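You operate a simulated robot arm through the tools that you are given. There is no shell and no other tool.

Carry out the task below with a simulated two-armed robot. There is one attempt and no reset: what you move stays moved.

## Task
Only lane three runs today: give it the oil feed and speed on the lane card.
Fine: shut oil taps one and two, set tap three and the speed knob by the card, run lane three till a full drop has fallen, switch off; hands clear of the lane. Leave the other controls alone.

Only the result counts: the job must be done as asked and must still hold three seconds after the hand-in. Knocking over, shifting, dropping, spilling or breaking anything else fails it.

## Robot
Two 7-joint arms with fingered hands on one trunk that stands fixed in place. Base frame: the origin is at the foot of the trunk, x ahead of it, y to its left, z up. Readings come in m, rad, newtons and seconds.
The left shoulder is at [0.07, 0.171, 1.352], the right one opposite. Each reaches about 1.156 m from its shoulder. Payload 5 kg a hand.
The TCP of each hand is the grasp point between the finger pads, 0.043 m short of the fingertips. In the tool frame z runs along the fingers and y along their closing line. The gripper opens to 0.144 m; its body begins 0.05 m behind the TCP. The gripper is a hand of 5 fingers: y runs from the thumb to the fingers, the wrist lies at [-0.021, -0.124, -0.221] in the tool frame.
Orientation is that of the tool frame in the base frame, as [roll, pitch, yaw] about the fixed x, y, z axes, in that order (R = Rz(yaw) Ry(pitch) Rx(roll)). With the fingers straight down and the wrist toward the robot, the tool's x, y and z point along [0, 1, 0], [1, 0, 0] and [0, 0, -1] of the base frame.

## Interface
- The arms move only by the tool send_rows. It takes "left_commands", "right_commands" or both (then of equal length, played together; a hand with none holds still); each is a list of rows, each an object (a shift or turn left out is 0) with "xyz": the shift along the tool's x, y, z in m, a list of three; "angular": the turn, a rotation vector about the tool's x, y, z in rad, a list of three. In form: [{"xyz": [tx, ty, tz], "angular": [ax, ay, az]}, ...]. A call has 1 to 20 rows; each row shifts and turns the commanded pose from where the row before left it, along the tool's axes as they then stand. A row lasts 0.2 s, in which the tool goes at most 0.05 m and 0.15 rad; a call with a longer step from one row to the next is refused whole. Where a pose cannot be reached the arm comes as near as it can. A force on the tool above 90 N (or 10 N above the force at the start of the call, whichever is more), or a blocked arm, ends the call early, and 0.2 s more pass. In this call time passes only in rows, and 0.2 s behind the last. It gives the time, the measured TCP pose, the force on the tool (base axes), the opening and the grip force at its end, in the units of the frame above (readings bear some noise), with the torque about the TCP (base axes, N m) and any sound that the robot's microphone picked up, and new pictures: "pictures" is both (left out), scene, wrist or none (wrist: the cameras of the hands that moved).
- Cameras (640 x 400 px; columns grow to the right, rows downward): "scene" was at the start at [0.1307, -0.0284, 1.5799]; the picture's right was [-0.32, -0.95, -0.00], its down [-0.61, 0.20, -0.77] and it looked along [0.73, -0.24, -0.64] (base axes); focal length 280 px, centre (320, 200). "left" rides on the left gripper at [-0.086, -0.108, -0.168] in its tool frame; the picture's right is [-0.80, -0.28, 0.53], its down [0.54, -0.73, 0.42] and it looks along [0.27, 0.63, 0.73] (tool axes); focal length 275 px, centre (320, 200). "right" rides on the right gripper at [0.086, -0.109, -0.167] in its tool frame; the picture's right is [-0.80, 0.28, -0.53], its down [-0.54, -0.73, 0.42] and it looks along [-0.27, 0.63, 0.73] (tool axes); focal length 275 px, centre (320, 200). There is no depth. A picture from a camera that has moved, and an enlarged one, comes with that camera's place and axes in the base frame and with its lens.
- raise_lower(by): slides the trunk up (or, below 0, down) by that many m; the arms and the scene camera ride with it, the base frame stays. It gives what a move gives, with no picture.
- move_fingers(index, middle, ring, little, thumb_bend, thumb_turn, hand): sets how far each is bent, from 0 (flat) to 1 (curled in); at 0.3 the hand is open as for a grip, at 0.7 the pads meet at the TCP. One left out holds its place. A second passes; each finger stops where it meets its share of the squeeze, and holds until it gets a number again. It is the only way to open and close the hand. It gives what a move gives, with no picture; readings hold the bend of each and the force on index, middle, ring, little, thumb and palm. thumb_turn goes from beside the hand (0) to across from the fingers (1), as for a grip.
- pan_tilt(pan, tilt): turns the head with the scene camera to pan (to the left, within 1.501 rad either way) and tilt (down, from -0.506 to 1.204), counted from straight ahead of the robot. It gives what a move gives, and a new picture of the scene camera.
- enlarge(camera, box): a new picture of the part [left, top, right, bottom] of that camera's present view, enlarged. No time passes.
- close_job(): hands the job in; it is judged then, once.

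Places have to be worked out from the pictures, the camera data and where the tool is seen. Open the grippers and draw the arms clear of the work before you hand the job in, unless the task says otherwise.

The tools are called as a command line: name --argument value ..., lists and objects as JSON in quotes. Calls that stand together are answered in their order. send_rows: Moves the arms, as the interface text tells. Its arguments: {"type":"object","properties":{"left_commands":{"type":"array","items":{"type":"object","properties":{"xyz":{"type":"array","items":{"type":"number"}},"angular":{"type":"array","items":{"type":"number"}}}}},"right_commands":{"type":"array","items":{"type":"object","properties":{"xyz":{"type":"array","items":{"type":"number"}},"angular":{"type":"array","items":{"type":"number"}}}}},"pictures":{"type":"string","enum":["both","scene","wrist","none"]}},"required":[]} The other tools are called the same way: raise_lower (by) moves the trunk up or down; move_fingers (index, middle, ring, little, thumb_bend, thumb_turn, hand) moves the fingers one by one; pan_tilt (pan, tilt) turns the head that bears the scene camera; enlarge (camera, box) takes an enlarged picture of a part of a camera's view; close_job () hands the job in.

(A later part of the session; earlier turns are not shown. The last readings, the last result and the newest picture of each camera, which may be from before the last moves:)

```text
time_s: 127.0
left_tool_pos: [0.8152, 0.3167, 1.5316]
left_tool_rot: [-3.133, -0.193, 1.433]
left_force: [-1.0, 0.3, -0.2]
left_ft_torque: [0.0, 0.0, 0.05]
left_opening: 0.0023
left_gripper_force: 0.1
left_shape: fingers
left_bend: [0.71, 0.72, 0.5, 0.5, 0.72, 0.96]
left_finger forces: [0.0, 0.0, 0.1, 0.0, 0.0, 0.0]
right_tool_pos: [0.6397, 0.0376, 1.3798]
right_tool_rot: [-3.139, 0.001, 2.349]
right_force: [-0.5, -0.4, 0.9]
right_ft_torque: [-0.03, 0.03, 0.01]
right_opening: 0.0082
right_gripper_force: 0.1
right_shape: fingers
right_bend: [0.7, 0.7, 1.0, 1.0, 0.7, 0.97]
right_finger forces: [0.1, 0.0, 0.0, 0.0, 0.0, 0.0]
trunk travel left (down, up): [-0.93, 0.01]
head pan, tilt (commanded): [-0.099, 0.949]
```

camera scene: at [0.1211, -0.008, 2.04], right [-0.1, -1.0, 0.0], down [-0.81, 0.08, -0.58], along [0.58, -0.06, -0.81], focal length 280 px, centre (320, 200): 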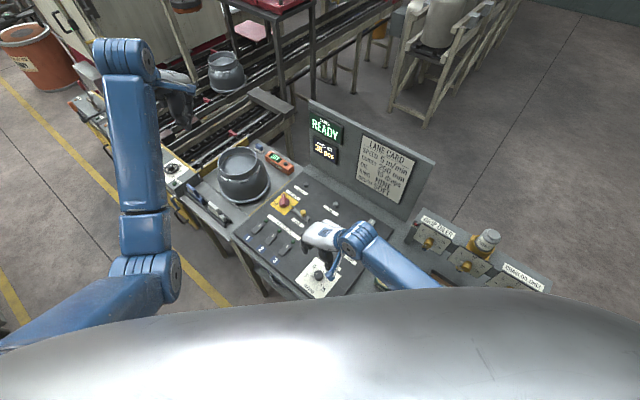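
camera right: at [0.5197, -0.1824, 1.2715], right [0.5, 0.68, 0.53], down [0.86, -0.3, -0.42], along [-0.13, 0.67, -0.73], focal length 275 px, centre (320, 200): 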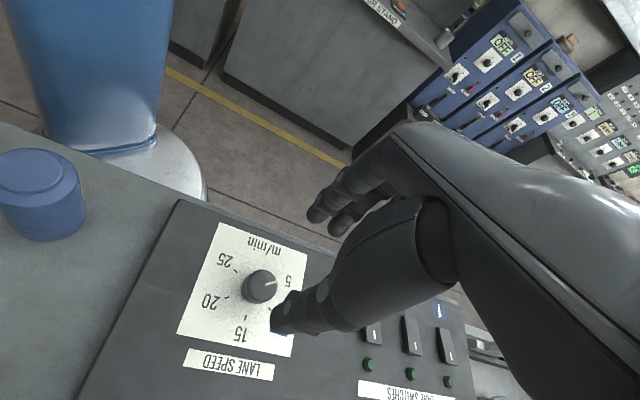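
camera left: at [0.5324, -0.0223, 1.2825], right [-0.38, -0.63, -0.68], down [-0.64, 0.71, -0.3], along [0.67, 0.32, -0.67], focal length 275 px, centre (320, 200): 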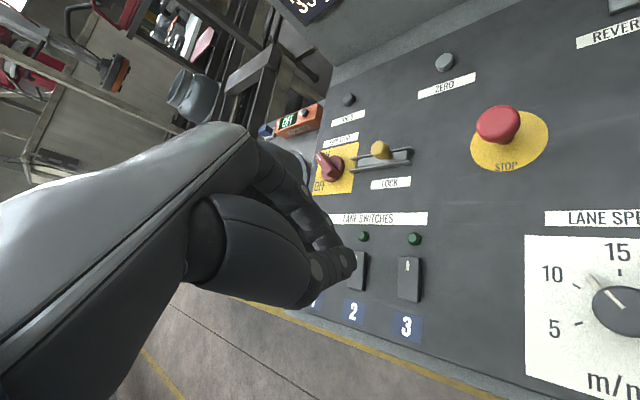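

Lowering the trunk now; both hands are high enough (1.38 m and 1.53 m).

raise_lower --by -0.25

pan_tilt --pan -0.15 --tilt 0.85

enlarge --camera "right" --box '[150, 150, 400, 400]'

```text
time_s: 129.6
left_tool_pos: [0.8157, 0.3182, 1.2825]
left_tool_rot: [-3.132, -0.195, 1.432]
left_force: [-0.3, -0.8, 0.2]
left_ft_torque: [0.01, 0.0, 0.01]
left_opening: 0.0022
left_gripper_force: 0.1
left_shape: fingers
left_bend: [0.71, 0.72, 0.5, 0.5, 0.72, 0.96]
left_finger forces: [0.1, 0.1, 0.1, 0.1, 0.0, 0.0]
right_tool_pos: [0.6393, 0.0365, 1.13]
right_tool_rot: [-3.14, 0.001, 2.349]
right_force: [-0.4, -0.7, 0.0]
right_ft_torque: [0.0, 0.01, -0.02]
right_opening: 0.0085
right_gripper_force: 0.0
right_shape: fingers
right_bend: [0.7, 0.7, 1.0, 1.0, 0.7, 0.97]
right_finger forces: [0.1, 0.1, 0.1, 0.0, 0.0, 0.0]
trunk travel left (down, up): [-0.68, 0.26]
head pan, tilt (commanded): [-0.099, 0.949]
```

```text
time_s: 130.3
left_tool_pos: [0.816, 0.3177, 1.2808]
left_tool_rot: [-3.133, -0.193, 1.432]
left_force: [0.6, 0.3, 0.4]
left_ft_torque: [0.02, 0.04, -0.02]
left_opening: 0.0028
left_gripper_force: 0.0
left_shape: fingers
left_bend: [0.71, 0.72, 0.5, 0.5, 0.72, 0.96]
left_finger forces: [0.1, 0.0, 0.1, 0.0, 0.1, 0.0]
right_tool_pos: [0.6381, 0.0375, 1.1307]
right_tool_rot: [-3.14, 0.002, 2.35]
right_force: [-0.7, -0.2, 0.2]
right_ft_torque: [-0.04, 0.0, -0.01]
right_opening: 0.008
right_gripper_force: 0.1
right_shape: fingers
right_bend: [0.7, 0.7, 1.0, 1.0, 0.7, 0.97]
right_finger forces: [0.1, 0.0, 0.0, 0.0, 0.1, 0.0]
trunk travel left (down, up): [-0.68, 0.26]
head pan, tilt (commanded): [-0.15, 0.85]
camera scene: at [0.1274, -0.0127, 1.7974], right [-0.15, -0.99, 0.0], down [-0.74, 0.11, -0.66], along [0.65, -0.1, -0.75], focal length 280 px, centre (320, 200)
```

scene: 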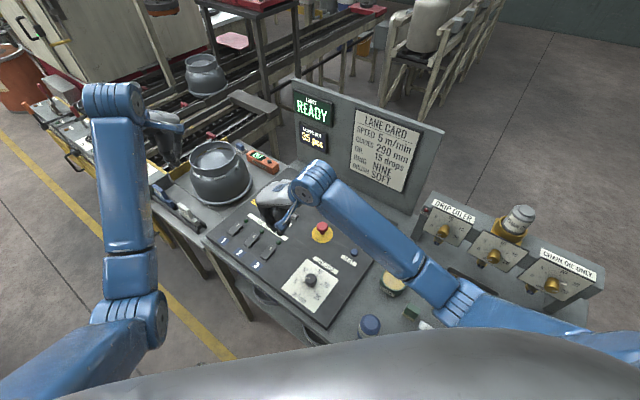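

```text
1.60 times, centred on (275, 275) of right
camera zoom: at [0.5003, 0.0225, 1.2986], right [0.76, -0.37, 0.53], down [-0.14, -0.9, -0.42], along [0.63, 0.25, -0.73], focal length 440 px, centre (392, 80)
```

zoom: 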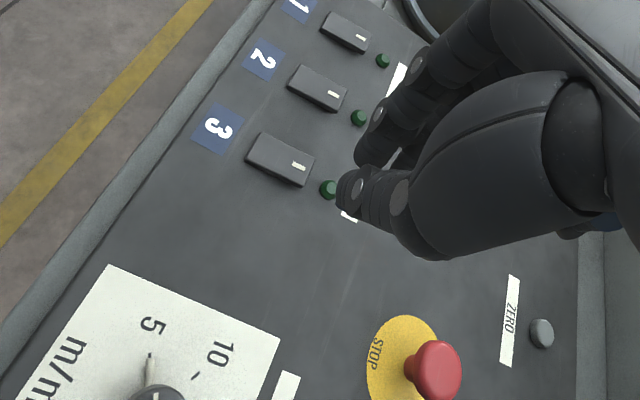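

Now the right wrist camera sees the switches closely. I magnify switch 3 to judge which end stands up.

enlarge --camera "right" --box '[210, 140, 300, 230]'

enlarge --camera "scene" --box '[210, 210, 290, 275]'

enlarge --camera "scene" --box '[420, 190, 620, 310]'

```text
4.44 times, centred on (255, 185) of right
camera zoom: at [0.5003, 0.0225, 1.2986], right [0.76, -0.37, 0.53], down [-0.14, -0.9, -0.42], along [0.63, 0.25, -0.73], focal length 1224 px, centre (609, 267)
```

zoom: 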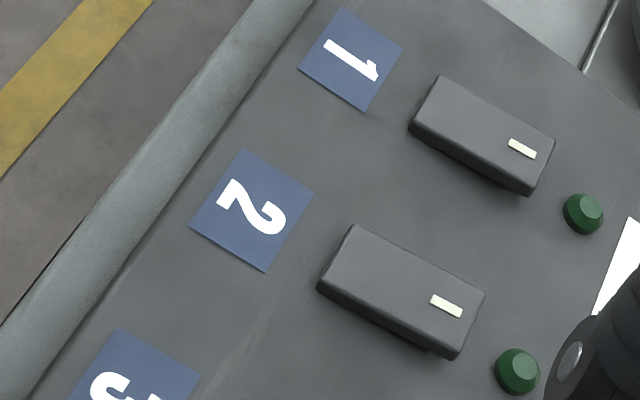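

```text
6.15 times, centred on (250, 242) of scene
camera zoom: at [0.1274, -0.0127, 1.7974], right [-0.15, -0.99, 0.0], down [-0.74, 0.11, -0.66], along [0.65, -0.1, -0.75], focal length 1726 px, centre (751, -62)
```

zoom: 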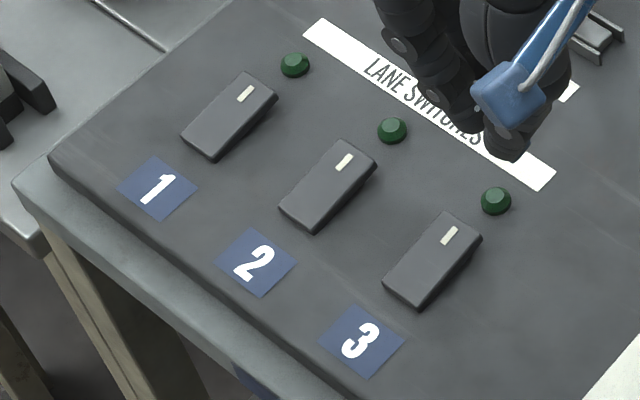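

```text
3.20 times, centred on (520, 250) of scene
camera zoom: at [0.1274, -0.0127, 1.7974], right [-0.15, -0.99, 0.0], down [-0.74, 0.11, -0.66], along [0.65, -0.1, -0.75], focal length 897 px, centre (-320, 40)
```

zoom: 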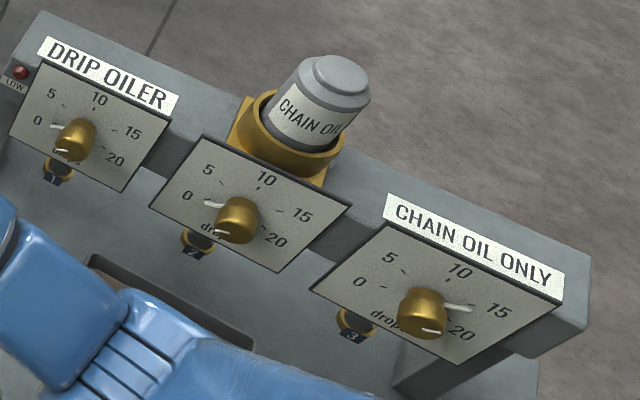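

Both views agree that the marked far end stands slightly higher, at about (0.675, 0.080, 0.938). I curl the middle finger away too and move the index–thumb tip above that end.

move_fingers --hand "right" --middle 1.0

send_rows --right_commands '[{"xyz": [-0.0017, 0.0181, 0.03]}, {"xyz": [-0.0017, 0.0181, 0.03]}, {"xyz": [-0.0017, 0.0181, 0.03]}]'

enlarge --camera "right" --box '[180, 180, 380, 340]'

enlarge --camera "scene" --box '[230, 200, 310, 265]'

```text
time_s: 131.3
left_tool_pos: [0.8157, 0.3177, 1.282]
left_tool_rot: [-3.132, -0.193, 1.432]
left_force: [-0.4, 0.5, 0.1]
left_ft_torque: [0.01, 0.05, 0.02]
left_opening: 0.0025
left_gripper_force: 0.0
left_shape: fingers
left_bend: [0.71, 0.72, 0.5, 0.5, 0.72, 0.96]
left_finger forces: [0.1, 0.1, 0.1, 0.1, 0.1, 0.0]
right_tool_pos: [0.6387, 0.0376, 1.1308]
right_tool_rot: [3.141, 0.001, 2.347]
right_force: [-0.4, -0.1, 0.5]
right_ft_torque: [0.0, 0.03, 0.0]
right_opening: 0.0082
right_gripper_force: 0.0
right_shape: fingers
right_bend: [0.7, 1.0, 1.0, 1.0, 0.7, 0.97]
right_finger forces: [0.0, 0.0, 0.0, 0.0, 0.0, 0.1]
trunk travel left (down, up): [-0.68, 0.26]
head pan, tilt (commanded): [-0.15, 0.85]
```

```text
time_s: 132.1
left_tool_pos: [0.8167, 0.3177, 1.2803]
left_tool_rot: [-3.133, -0.194, 1.433]
left_force: [0.5, -0.2, 0.5]
left_ft_torque: [-0.02, 0.01, 0.06]
left_opening: 0.0026
left_gripper_force: 0.0
left_shape: fingers
left_bend: [0.71, 0.72, 0.5, 0.5, 0.72, 0.96]
left_finger forces: [0.0, 0.0, 0.1, 0.0, 0.0, 0.1]
right_tool_pos: [0.6831, 0.0718, 1.0399]
right_tool_rot: [-3.139, 0.001, 2.35]
right_force: [-0.1, 1.2, -0.5]
right_ft_torque: [0.02, 0.01, 0.03]
right_opening: 0.0083
right_gripper_force: 0.0
right_shape: fingers
right_bend: [0.7, 1.0, 1.0, 1.0, 0.7, 0.97]
right_finger forces: [0.0, 0.0, 0.0, 0.0, 0.0, 0.0]
trunk travel left (down, up): [-0.68, 0.26]
head pan, tilt (commanded): [-0.15, 0.85]
camera scene: at [0.1281, -0.0121, 1.7974], right [-0.15, -0.99, 0.0], down [-0.74, 0.11, -0.66], along [0.65, -0.1, -0.75], focal length 280 px, centre (320, 200)
camera right: at [0.5455, 0.0565, 1.208], right [0.76, -0.37, 0.53], down [-0.14, -0.9, -0.42], along [0.63, 0.25, -0.73], focal length 275 px, centre (320, 200)
```

scene: 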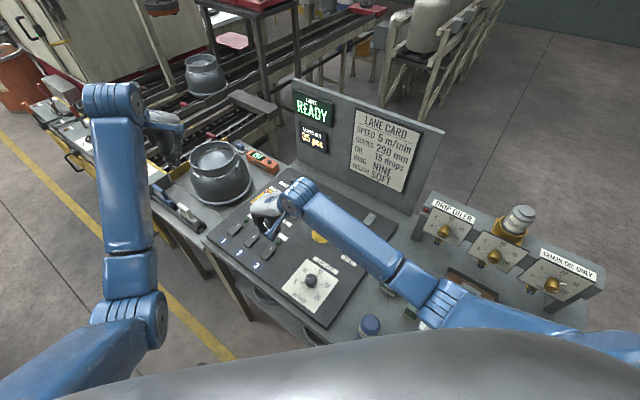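
right: 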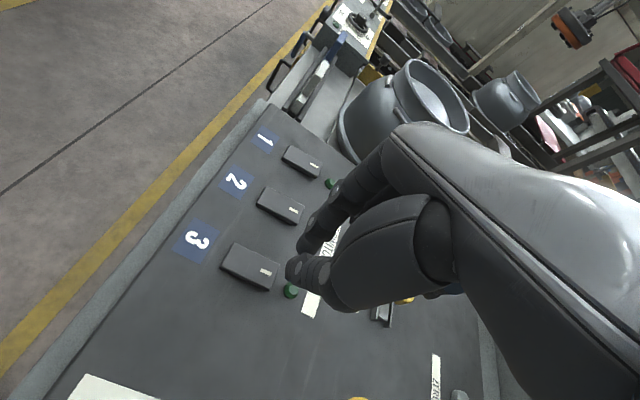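

```text
2.50 times, centred on (280, 260) of right
camera zoom: at [0.5455, 0.0565, 1.208], right [0.76, -0.37, 0.53], down [-0.14, -0.9, -0.42], along [0.63, 0.25, -0.73], focal length 688 px, centre (420, 50)
```

zoom: 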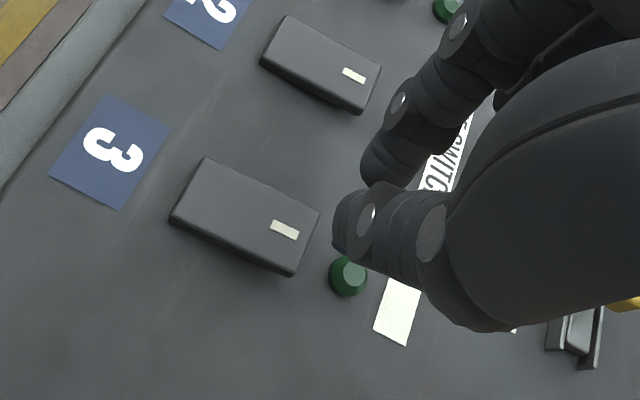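

```text
6.15 times, centred on (270, 232) of scene
camera zoom: at [0.1281, -0.0121, 1.7974], right [-0.15, -0.99, 0.0], down [-0.74, 0.11, -0.66], along [0.65, -0.1, -0.75], focal length 1726 px, centre (628, 0)
```

zoom: 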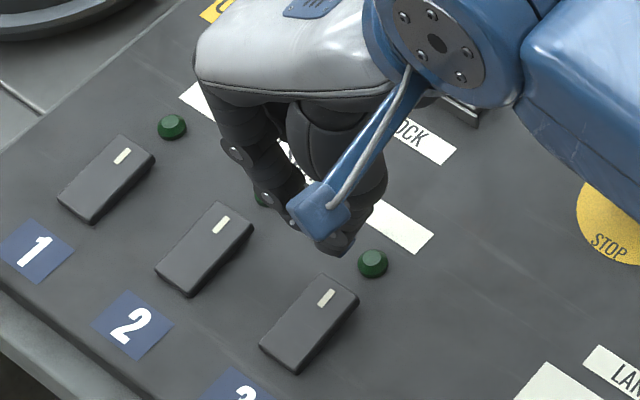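

The tip axis meets the far edge of the rocker; I shift 8 mm inward and descend to just above it.

send_rows --right_commands '[{"xyz": [0.008, 0, 0.025]}, {"xyz": [0, 0, 0.02]}]' --pictures "none"

enlarge --camera "right" --box '[180, 180, 380, 340]'

enlarge --camera "scene" --box '[230, 200, 310, 265]'

```text
time_s: 132.7
left_tool_pos: [0.817, 0.3184, 1.2814]
left_tool_rot: [-3.132, -0.193, 1.432]
left_force: [0.5, -0.3, -1.2]
left_ft_torque: [-0.04, 0.01, 0.02]
left_opening: 0.0023
left_gripper_force: 0.0
left_shape: fingers
left_bend: [0.71, 0.72, 0.5, 0.5, 0.72, 0.96]
left_finger forces: [0.0, 0.1, 0.0, 0.1, 0.1, 0.1]
right_tool_pos: [0.678, 0.0776, 0.9932]
right_tool_rot: [-3.14, 0.002, 2.35]
right_force: [0.5, -0.5, 0.3]
right_ft_torque: [-0.04, 0.03, -0.01]
right_opening: 0.0079
right_gripper_force: 0.1
right_shape: fingers
right_bend: [0.7, 1.0, 1.0, 1.0, 0.7, 0.97]
right_finger forces: [0.1, 0.0, 0.1, 0.0, 0.0, 0.0]
trunk travel left (down, up): [-0.68, 0.26]
head pan, tilt (commanded): [-0.15, 0.85]
```

```text
2.50 times, centred on (280, 260) of right
camera zoom: at [0.5395, 0.0621, 1.1619], right [0.76, -0.37, 0.53], down [-0.14, -0.9, -0.42], along [0.63, 0.25, -0.73], focal length 688 px, centre (420, 50)
```

zoom: 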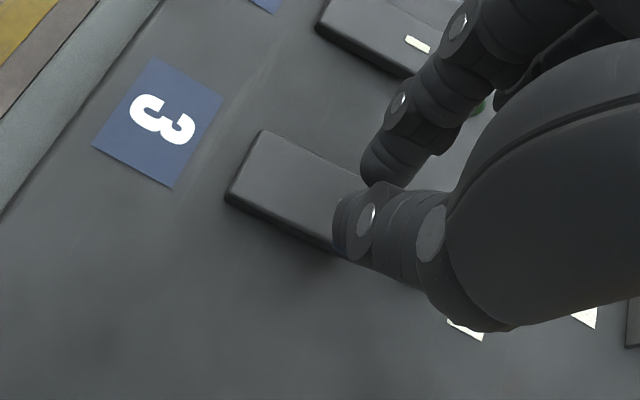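

```text
6.15 times, centred on (270, 232) of scene
camera zoom: at [0.1281, -0.0124, 1.7974], right [-0.15, -0.99, 0.0], down [-0.74, 0.11, -0.66], along [0.65, -0.1, -0.75], focal length 1726 px, centre (628, 0)
```

zoom: 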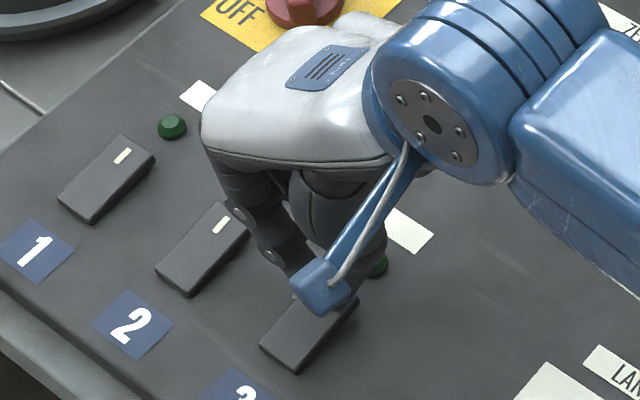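

I press down in small steps and watch the force.

send_rows --right_commands '[{"xyz": [0, 0, 0.007]}, {"xyz": [0, 0, 0.006]}]' --pictures "none"

enlarge --camera "scene" --box '[200, 70, 440, 280]'

```text
time_s: 133.3
left_tool_pos: [0.8162, 0.318, 1.2798]
left_tool_rot: [-3.132, -0.194, 1.431]
left_force: [-0.4, -0.7, 0.2]
left_ft_torque: [-0.04, 0.02, -0.01]
left_opening: 0.0021
left_gripper_force: 0.0
left_shape: fingers
left_bend: [0.71, 0.72, 0.5, 0.5, 0.72, 0.96]
left_finger forces: [0.1, 0.0, 0.0, 0.0, 0.1, 0.0]
right_tool_pos: [0.677, 0.0775, 0.9799]
right_tool_rot: [-3.139, -0.001, 2.347]
right_force: [-0.2, -0.5, -0.3]
right_ft_torque: [0.0, -0.04, -0.01]
right_opening: 0.0083
right_gripper_force: 0.0
right_shape: fingers
right_bend: [0.7, 1.0, 1.0, 1.0, 0.7, 0.97]
right_finger forces: [0.0, 0.0, 0.1, 0.0, 0.1, 0.0]
trunk travel left (down, up): [-0.68, 0.26]
head pan, tilt (commanded): [-0.15, 0.85]
```

```text
1.90 times, centred on (320, 175) of scene
camera zoom: at [0.1279, -0.0125, 1.7973], right [-0.15, -0.99, 0.0], down [-0.74, 0.11, -0.66], along [0.65, -0.1, -0.75], focal length 534 px, centre (320, 248)
```

zoom: 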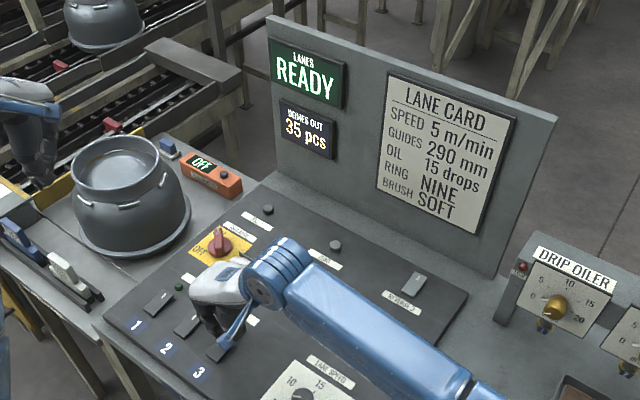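

No contact yet at 0.980. I continue down in 4 mm steps.

send_rows --right_commands '[{"xyz": [0, 0, 0.004]}, {"xyz": [0, 0, 0.004]}]' --pictures "none"

```text
time_s: 133.9
left_tool_pos: [0.8143, 0.3179, 1.2822]
left_tool_rot: [-3.132, -0.192, 1.432]
left_force: [-0.1, -0.3, -0.4]
left_ft_torque: [-0.01, 0.01, -0.03]
left_opening: 0.0023
left_gripper_force: 0.2
left_shape: fingers
left_bend: [0.71, 0.72, 0.5, 0.5, 0.72, 0.96]
left_finger forces: [0.0, 0.0, 0.1, 0.1, 0.0, 0.1]
right_tool_pos: [0.677, 0.0778, 0.9769]
right_tool_rot: [3.138, 0.002, 2.349]
right_force: [2.6, 0.7, 11.3]
right_ft_torque: [0.15, -0.09, -0.06]
right_opening: 0.0064
right_gripper_force: 5.8
right_shape: fingers
right_bend: [0.7, 1.0, 1.0, 1.0, 0.7, 0.97]
right_finger forces: [11.2, 0.0, 0.0, 0.0, 0.1, 0.1]
trunk travel left (down, up): [-0.68, 0.26]
head pan, tilt (commanded): [-0.15, 0.85]
```

The index fingertip touches the rocker (11 N). I press further.

send_rows --right_commands '[{"xyz": [0, 0, 0.004]}, {"xyz": [0, 0, 0.004]}]' --pictures "none"

enlarge --camera "scene" --box '[200, 70, 440, 280]'

```text
time_s: 134.5
left_tool_pos: [0.8127, 0.3181, 1.285]
left_tool_rot: [-3.134, -0.196, 1.434]
left_force: [0.7, -0.6, 0.5]
left_ft_torque: [0.01, 0.01, 0.02]
left_opening: 0.0021
left_gripper_force: 0.0
left_shape: fingers
left_bend: [0.71, 0.72, 0.5, 0.5, 0.72, 0.96]
left_finger forces: [0.0, 0.0, 0.0, 0.1, 0.1, 0.1]
right_tool_pos: [0.6781, 0.0798, 0.9749]
right_tool_rot: [3.126, 0.004, 2.35]
right_force: [15.7, 2.8, 53.2]
right_ft_torque: [0.91, -0.5, -0.25]
right_opening: 0.0053
right_gripper_force: 28.0
right_shape: fingers
right_bend: [0.71, 1.0, 1.0, 1.0, 0.7, 0.98]
right_finger forces: [53.9, 0.0, 0.1, 0.1, 1.4, 0.0]
trunk travel left (down, up): [-0.68, 0.26]
head pan, tilt (commanded): [-0.15, 0.85]
```

```text
1.90 times, centred on (320, 175) of scene
camera zoom: at [0.1231, -0.0132, 1.7986], right [-0.15, -0.99, 0.0], down [-0.74, 0.11, -0.66], along [0.65, -0.1, -0.75], focal length 534 px, centre (320, 248)
```

zoom: 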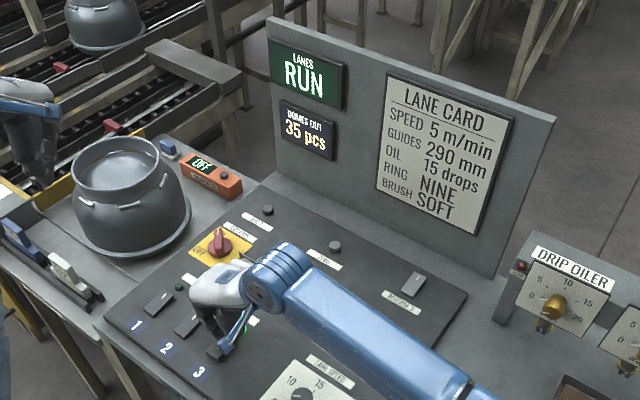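

The screen shows RUN: lane 3 is on. I lift the finger clear and watch tap 3 for the drop.

send_rows --right_commands '[{"xyz": [0, 0, -0.01]}, {"xyz": [0, 0, -0.03]}]' --pictures "none"

enlarge --camera "scene" --box '[200, 70, 440, 280]'

enlarge --camera "scene" --box '[420, 190, 620, 320]'

```text
time_s: 135.1
left_tool_pos: [0.8159, 0.3178, 1.2805]
left_tool_rot: [-3.133, -0.193, 1.432]
left_force: [-0.2, -0.5, -0.1]
left_ft_torque: [0.03, -0.01, 0.01]
left_opening: 0.0025
left_gripper_force: 0.1
left_shape: fingers
left_bend: [0.71, 0.72, 0.5, 0.5, 0.72, 0.96]
left_finger forces: [0.0, 0.0, 0.0, 0.1, 0.0, 0.0]
right_tool_pos: [0.6736, 0.0768, 1.0018]
right_tool_rot: [-3.129, 0.001, 2.348]
right_force: [0.5, 0.7, -0.6]
right_ft_torque: [0.04, -0.01, -0.01]
right_opening: 0.0076
right_gripper_force: 0.1
right_shape: fingers
right_bend: [0.7, 1.0, 1.0, 1.0, 0.7, 0.98]
right_finger forces: [0.0, 0.0, 0.1, 0.0, 0.0, 0.0]
trunk travel left (down, up): [-0.68, 0.26]
head pan, tilt (commanded): [-0.15, 0.85]
```

```text
1.90 times, centred on (320, 175) of scene
camera zoom: at [0.1277, -0.0126, 1.7967], right [-0.15, -0.99, 0.0], down [-0.74, 0.11, -0.66], along [0.65, -0.1, -0.75], focal length 534 px, centre (320, 248)
```

zoom: 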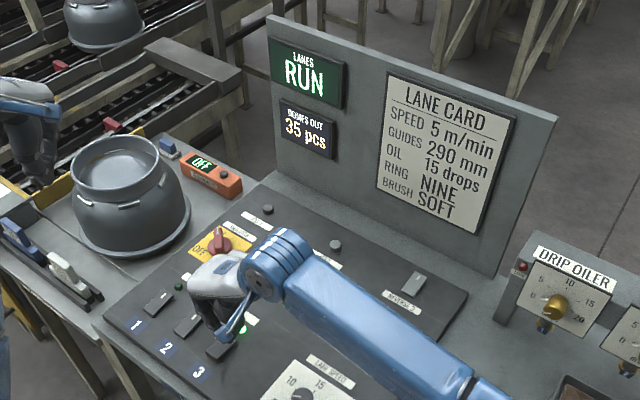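

```text
3.08 times, centred on (520, 255) of scene
camera zoom: at [0.1277, -0.0126, 1.7967], right [-0.15, -0.99, 0.0], down [-0.74, 0.11, -0.66], along [0.65, -0.1, -0.75], focal length 863 px, centre (-295, 31)
```

zoom: 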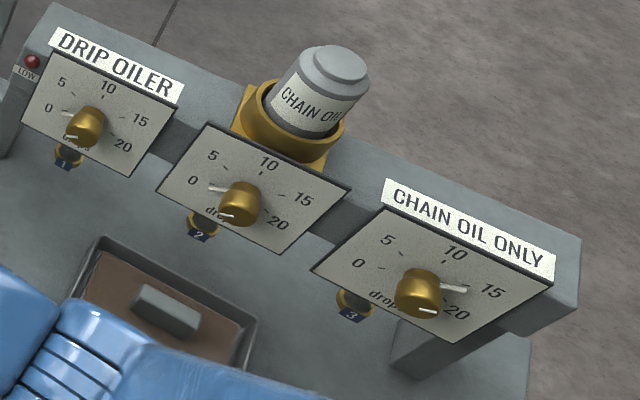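

Lane 3's lamp is lit and RUN holds. I zoom in on the tap 3 outlet and let time pass in small portions to watch for the drop.

enlarge --camera "scene" --box '[510, 270, 560, 320]'

send_rows --right_commands '[{"xyz": [0, 0, -0.01]}, {"xyz": [0, 0, 0]}, {"xyz": [0, 0, 0]}]' --pictures "none"

enlarge --camera "scene" --box '[510, 270, 560, 320]'

```text
8.00 times, centred on (535, 295) of scene
camera zoom: at [0.1277, -0.0126, 1.7967], right [-0.15, -0.99, 0.0], down [-0.74, 0.11, -0.66], along [0.65, -0.1, -0.75], focal length 2243 px, centre (-1400, -560)
```

zoom: 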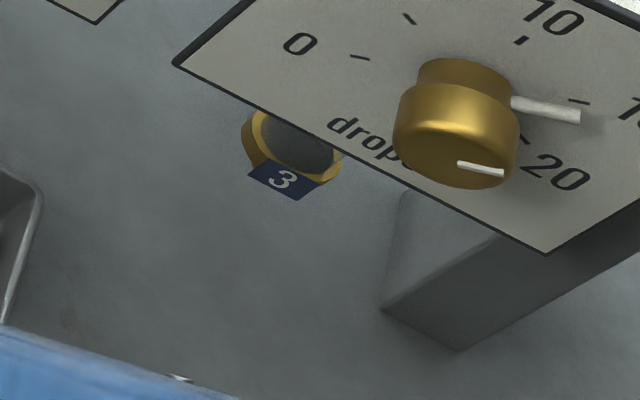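

```text
time_s: 135.9
left_tool_pos: [0.8151, 0.3175, 1.281]
left_tool_rot: [-3.133, -0.195, 1.433]
left_force: [0.2, 0.4, 0.1]
left_ft_torque: [-0.01, -0.06, -0.01]
left_opening: 0.0023
left_gripper_force: 0.0
left_shape: fingers
left_bend: [0.71, 0.72, 0.5, 0.5, 0.72, 0.96]
left_finger forces: [0.1, 0.0, 0.1, 0.0, 0.1, 0.0]
right_tool_pos: [0.6754, 0.0765, 1.0161]
right_tool_rot: [-3.141, 0.003, 2.348]
right_force: [0.2, 0.2, -0.1]
right_ft_torque: [0.01, 0.0, -0.01]
right_opening: 0.0078
right_gripper_force: 0.1
right_shape: fingers
right_bend: [0.7, 1.0, 1.0, 1.0, 0.7, 0.98]
right_finger forces: [0.1, 0.0, 0.1, 0.0, 0.0, 0.0]
trunk travel left (down, up): [-0.68, 0.26]
head pan, tilt (commanded): [-0.15, 0.85]
```

```text
8.00 times, centred on (535, 295) of scene
camera zoom: at [0.127, -0.0127, 1.7974], right [-0.15, -0.99, 0.0], down [-0.74, 0.11, -0.66], along [0.65, -0.1, -0.75], focal length 2243 px, centre (-1400, -560)
```

zoom: 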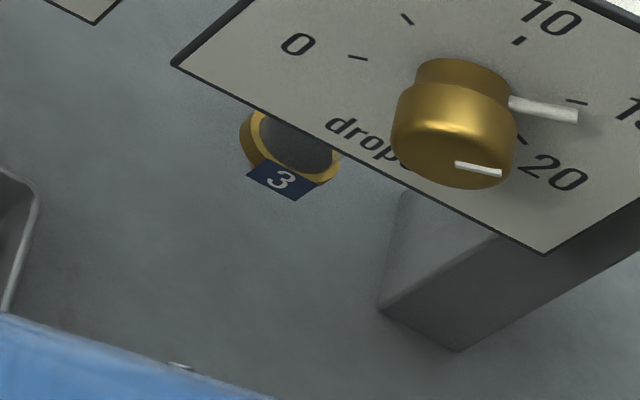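

The sight glass is under the dial. I wait in one-second portions, watching for a drop or a sound.

send_rows --right_commands '[{"xyz": [0, 0, 0]}, {"xyz": [0, 0, 0]}, {"xyz": [0, 0, 0]}, {"xyz": [0, 0, 0]}]' --pictures "none"

enlarge --camera "scene" --box '[520, 275, 550, 300]'

enlarge --camera "scene" --box '[280, 80, 350, 160]'

```text
time_s: 136.9
left_tool_pos: [0.8162, 0.3178, 1.2815]
left_tool_rot: [-3.133, -0.193, 1.433]
left_force: [0.2, -0.7, 0.0]
left_ft_torque: [-0.01, -0.03, 0.02]
left_opening: 0.0026
left_gripper_force: 0.2
left_shape: fingers
left_bend: [0.71, 0.72, 0.5, 0.5, 0.72, 0.96]
left_finger forces: [0.0, 0.0, 0.0, 0.0, 0.1, 0.0]
right_tool_pos: [0.6767, 0.0778, 1.0144]
right_tool_rot: [-3.139, 0.001, 2.35]
right_force: [0.1, 0.2, 0.1]
right_ft_torque: [-0.02, 0.0, 0.01]
right_opening: 0.0076
right_gripper_force: 0.0
right_shape: fingers
right_bend: [0.7, 1.0, 1.0, 1.0, 0.7, 0.98]
right_finger forces: [0.0, 0.0, 0.0, 0.1, 0.1, 0.0]
trunk travel left (down, up): [-0.68, 0.26]
head pan, tilt (commanded): [-0.15, 0.85]
```

```text
16.00 times, centred on (535, 288) of scene
camera zoom: at [0.1277, -0.0126, 1.7974], right [-0.15, -0.99, 0.0], down [-0.74, 0.11, -0.66], along [0.65, -0.1, -0.75], focal length 4486 px, centre (-3120, -1200)
```

zoom: 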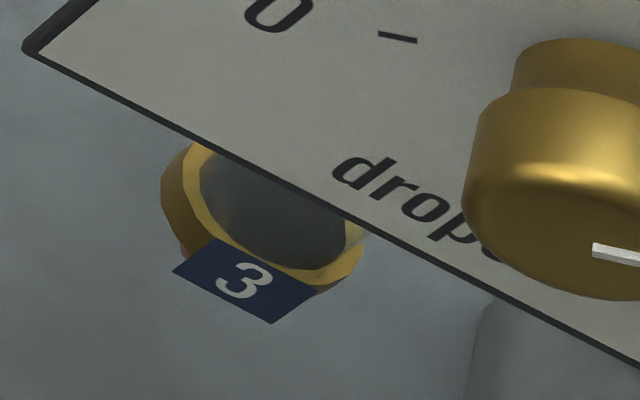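

```text
5.00 times, centred on (315, 120) of scene
camera zoom: at [0.1277, -0.0126, 1.7974], right [-0.15, -0.99, 0.0], down [-0.74, 0.11, -0.66], along [0.65, -0.1, -0.75], focal length 1402 px, centre (345, 600)
```

zoom: 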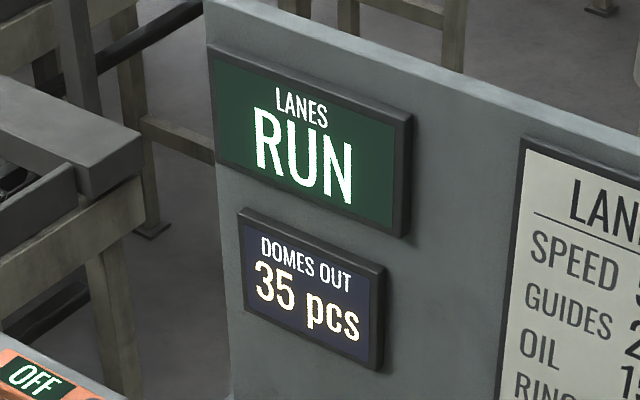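

Still running, no drop seen yet. I keep sampling the sight glass in short steps.

send_rows --right_commands '[{"xyz": [0, 0, 0]}]' --pictures "none"

enlarge --camera "scene" --box '[520, 275, 550, 300]'

send_rows --right_commands '[{"xyz": [0, 0, 0]}]' --pictures "none"

enlarge --camera "scene" --box '[520, 275, 550, 300]'

send_rows --right_commands '[{"xyz": [0, 0, 0]}]' --pictures "none"

enlarge --camera "scene" --box '[520, 275, 550, 300]'

```text
time_s: 137.3
left_tool_pos: [0.8155, 0.3185, 1.28]
left_tool_rot: [-3.132, -0.192, 1.434]
left_force: [-0.6, 0.6, 0.4]
left_ft_torque: [0.01, -0.01, -0.02]
left_opening: 0.0024
left_gripper_force: 0.0
left_shape: fingers
left_bend: [0.71, 0.72, 0.5, 0.5, 0.72, 0.96]
left_finger forces: [0.1, 0.0, 0.0, 0.1, 0.1, 0.1]
right_tool_pos: [0.6777, 0.0783, 1.0165]
right_tool_rot: [-3.139, 0.001, 2.348]
right_force: [0.4, -0.2, 0.0]
right_ft_torque: [0.01, -0.05, 0.03]
right_opening: 0.0078
right_gripper_force: 0.0
right_shape: fingers
right_bend: [0.7, 1.0, 1.0, 1.0, 0.7, 0.98]
right_finger forces: [0.0, 0.0, 0.1, 0.1, 0.1, 0.0]
trunk travel left (down, up): [-0.68, 0.26]
head pan, tilt (commanded): [-0.15, 0.85]
```

```text
16.00 times, centred on (535, 288) of scene
camera zoom: at [0.1275, -0.0127, 1.7974], right [-0.15, -0.99, 0.0], down [-0.74, 0.11, -0.66], along [0.65, -0.1, -0.75], focal length 4486 px, centre (-3120, -1200)
```

zoom: 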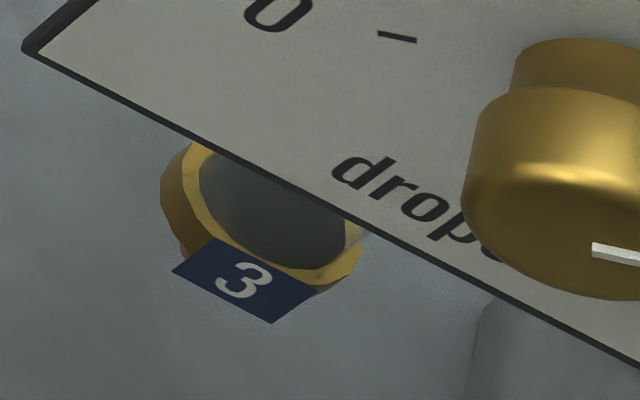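

```text
time_s: 137.7
left_tool_pos: [0.8166, 0.3177, 1.2815]
left_tool_rot: [-3.134, -0.193, 1.432]
left_force: [0.4, -0.7, -0.3]
left_ft_torque: [0.0, 0.01, 0.01]
left_opening: 0.0023
left_gripper_force: 0.0
left_shape: fingers
left_bend: [0.71, 0.72, 0.5, 0.5, 0.72, 0.96]
left_finger forces: [0.0, 0.0, 0.0, 0.0, 0.1, 0.0]
right_tool_pos: [0.6769, 0.0785, 1.0156]
right_tool_rot: [-3.14, 0.0, 2.348]
right_force: [-0.4, -0.6, 0.4]
right_ft_torque: [0.0, 0.01, 0.01]
right_opening: 0.0078
right_gripper_force: 0.0
right_shape: fingers
right_bend: [0.7, 1.0, 1.0, 1.0, 0.7, 0.98]
right_finger forces: [0.1, 0.1, 0.1, 0.0, 0.1, 0.0]
trunk travel left (down, up): [-0.68, 0.26]
head pan, tilt (commanded): [-0.15, 0.85]
```

```text
16.00 times, centred on (535, 288) of scene
camera zoom: at [0.1275, -0.0127, 1.7974], right [-0.15, -0.99, 0.0], down [-0.74, 0.11, -0.66], along [0.65, -0.1, -0.75], focal length 4486 px, centre (-3120, -1200)
```

zoom: 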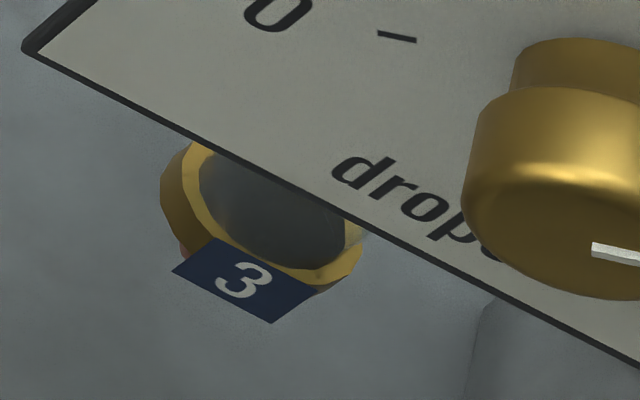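

```text
time_s: 138.1
left_tool_pos: [0.8157, 0.3183, 1.2812]
left_tool_rot: [-3.132, -0.194, 1.434]
left_force: [0.4, -0.3, 0.3]
left_ft_torque: [0.03, -0.02, -0.01]
left_opening: 0.0022
left_gripper_force: 0.2
left_shape: fingers
left_bend: [0.71, 0.72, 0.5, 0.5, 0.72, 0.96]
left_finger forces: [0.0, 0.1, 0.1, 0.1, 0.1, 0.0]
right_tool_pos: [0.6761, 0.0775, 1.0154]
right_tool_rot: [-3.141, 0.0, 2.349]
right_force: [0.3, 0.2, -0.5]
right_ft_torque: [-0.01, 0.03, 0.01]
right_opening: 0.0078
right_gripper_force: 0.0
right_shape: fingers
right_bend: [0.7, 1.0, 1.0, 1.0, 0.7, 0.98]
right_finger forces: [0.0, 0.2, 0.1, 0.0, 0.0, 0.0]
trunk travel left (down, up): [-0.68, 0.26]
head pan, tilt (commanded): [-0.15, 0.85]
```

```text
16.00 times, centred on (535, 288) of scene
camera zoom: at [0.1276, -0.0127, 1.7974], right [-0.15, -0.99, 0.0], down [-0.74, 0.11, -0.66], along [0.65, -0.1, -0.75], focal length 4486 px, centre (-3120, -1200)
```

zoom: 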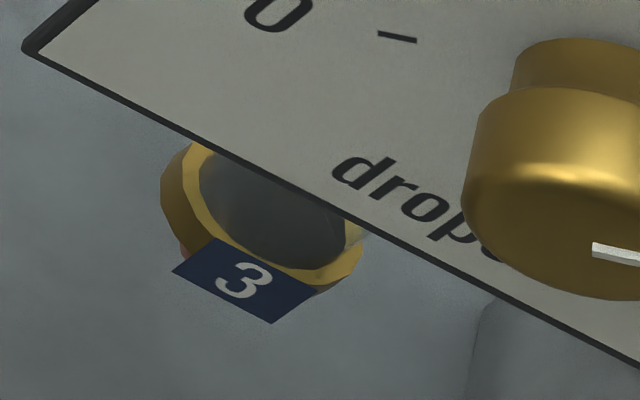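

No drop visible from above. While waiting I shift the fingertip above the near (label) end of rocker 3, ready to switch off.

send_rows --right_commands '[{"xyz": [0.013, 0, 0]}, {"xyz": [0.013, 0, 0]}]' --pictures "none"

enlarge --camera "scene" --box '[520, 275, 550, 300]'

enlarge --camera "right" --box '[180, 180, 380, 340]'

```text
time_s: 138.7
left_tool_pos: [0.8152, 0.3181, 1.2809]
left_tool_rot: [-3.133, -0.193, 1.433]
left_force: [-0.8, -0.4, 1.5]
left_ft_torque: [-0.04, -0.02, 0.01]
left_opening: 0.0027
left_gripper_force: 0.0
left_shape: fingers
left_bend: [0.71, 0.72, 0.5, 0.5, 0.72, 0.96]
left_finger forces: [0.0, 0.0, 0.0, 0.1, 0.0, 0.0]
right_tool_pos: [0.6564, 0.0973, 1.016]
right_tool_rot: [3.141, 0.001, 2.349]
right_force: [0.4, 0.5, 0.2]
right_ft_torque: [0.02, -0.01, 0.01]
right_opening: 0.0079
right_gripper_force: 0.0
right_shape: fingers
right_bend: [0.7, 1.0, 1.0, 1.0, 0.7, 0.98]
right_finger forces: [0.0, 0.0, 0.0, 0.1, 0.1, 0.0]
trunk travel left (down, up): [-0.68, 0.26]
head pan, tilt (commanded): [-0.15, 0.85]
```

```text
16.00 times, centred on (535, 288) of scene
camera zoom: at [0.1269, -0.012, 1.7974], right [-0.15, -0.99, 0.0], down [-0.74, 0.11, -0.66], along [0.65, -0.1, -0.75], focal length 4486 px, centre (-3120, -1200)
```

zoom: 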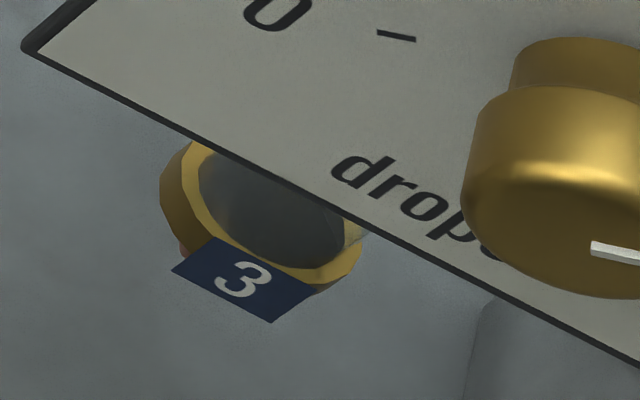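

```text
2.50 times, centred on (280, 260) of right
camera zoom: at [0.5179, 0.082, 1.1844], right [0.76, -0.37, 0.53], down [-0.14, -0.9, -0.42], along [0.63, 0.25, -0.73], focal length 688 px, centre (420, 50)
```

zoom: 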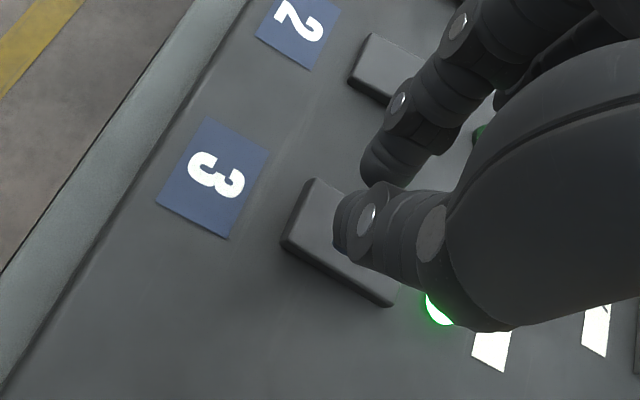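

Rocker 3 now has its near end raised and its lamp lit. I wait two more seconds and look again.

send_rows --right_commands '[{"xyz": [0, 0, 0]}, {"xyz": [0, 0, 0]}, {"xyz": [0, 0, 0]}]' --pictures "none"

enlarge --camera "scene" --box '[520, 275, 550, 300]'

send_rows --right_commands '[{"xyz": [0, 0, 0]}, {"xyz": [0, 0, 0]}, {"xyz": [0, 0, 0]}]' --pictures "none"

enlarge --camera "scene" --box '[520, 275, 550, 300]'

enlarge --camera "scene" --box '[0, 0, 640, 400]'

```text
time_s: 139.5
left_tool_pos: [0.8161, 0.3179, 1.2808]
left_tool_rot: [-3.132, -0.194, 1.434]
left_force: [0.3, -0.3, 0.2]
left_ft_torque: [-0.03, 0.01, 0.01]
left_opening: 0.0023
left_gripper_force: 0.1
left_shape: fingers
left_bend: [0.71, 0.72, 0.5, 0.5, 0.72, 0.96]
left_finger forces: [0.0, 0.1, 0.1, 0.0, 0.0, 0.0]
right_tool_pos: [0.6572, 0.0965, 1.0149]
right_tool_rot: [-3.14, -0.001, 2.35]
right_force: [0.3, 0.6, -0.3]
right_ft_torque: [0.02, 0.0, -0.02]
right_opening: 0.0078
right_gripper_force: 0.0
right_shape: fingers
right_bend: [0.7, 1.0, 1.0, 1.0, 0.7, 0.98]
right_finger forces: [0.1, 0.0, 0.1, 0.0, 0.0, 0.0]
trunk travel left (down, up): [-0.68, 0.26]
head pan, tilt (commanded): [-0.15, 0.85]
```

```text
16.00 times, centred on (535, 288) of scene
camera zoom: at [0.1277, -0.0129, 1.7974], right [-0.15, -0.99, 0.0], down [-0.74, 0.11, -0.66], along [0.65, -0.1, -0.75], focal length 4486 px, centre (-3120, -1200)
```

zoom: 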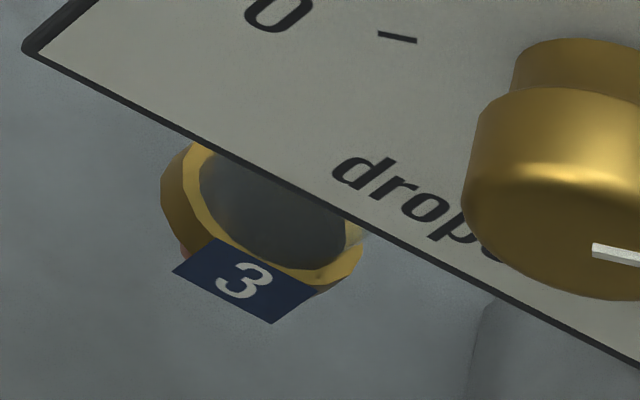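

```text
time_s: 140.3
left_tool_pos: [0.8157, 0.3189, 1.2813]
left_tool_rot: [-3.131, -0.193, 1.434]
left_force: [0.0, 0.7, 0.7]
left_ft_torque: [-0.04, 0.01, 0.01]
left_opening: 0.0025
left_gripper_force: 0.1
left_shape: fingers
left_bend: [0.71, 0.72, 0.5, 0.5, 0.72, 0.96]
left_finger forces: [0.1, 0.0, 0.1, 0.0, 0.1, 0.0]
right_tool_pos: [0.6571, 0.0964, 1.0144]
right_tool_rot: [-3.141, 0.001, 2.349]
right_force: [-0.2, -0.3, -0.2]
right_ft_torque: [0.0, 0.01, -0.01]
right_opening: 0.0079
right_gripper_force: 0.0
right_shape: fingers
right_bend: [0.7, 1.0, 1.0, 1.0, 0.7, 0.98]
right_finger forces: [0.0, 0.0, 0.0, 0.0, 0.0, 0.0]
trunk travel left (down, up): [-0.68, 0.26]
head pan, tilt (commanded): [-0.15, 0.85]
```

```text
16.00 times, centred on (535, 288) of scene
camera zoom: at [0.1275, -0.0127, 1.7974], right [-0.15, -0.99, 0.0], down [-0.74, 0.11, -0.66], along [0.65, -0.1, -0.75], focal length 4486 px, centre (-3120, -1200)
```

zoom: 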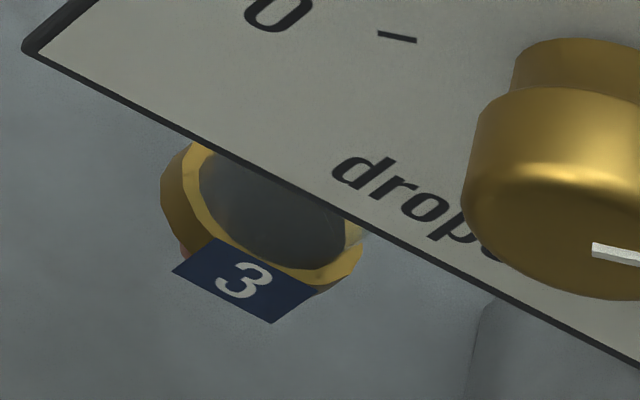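

```text
1.00 times, centred on (320, 200) of scene (not enlarged: the box is as wide or as high as the picture)
camera zoom: at [0.1275, -0.0127, 1.7974], right [-0.15, -0.99, 0.0], down [-0.74, 0.11, -0.66], along [0.65, -0.1, -0.75], focal length 280 px, centre (320, 200)
```

zoom: 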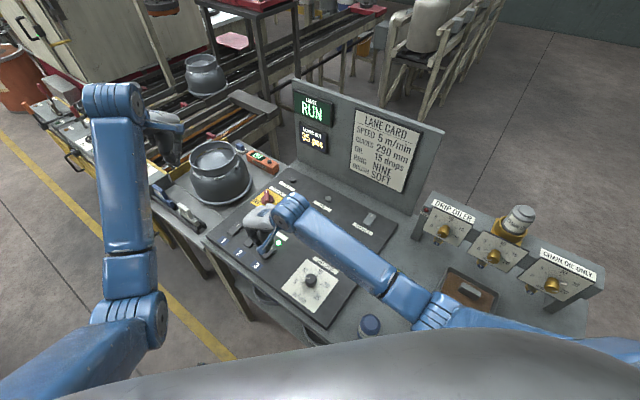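

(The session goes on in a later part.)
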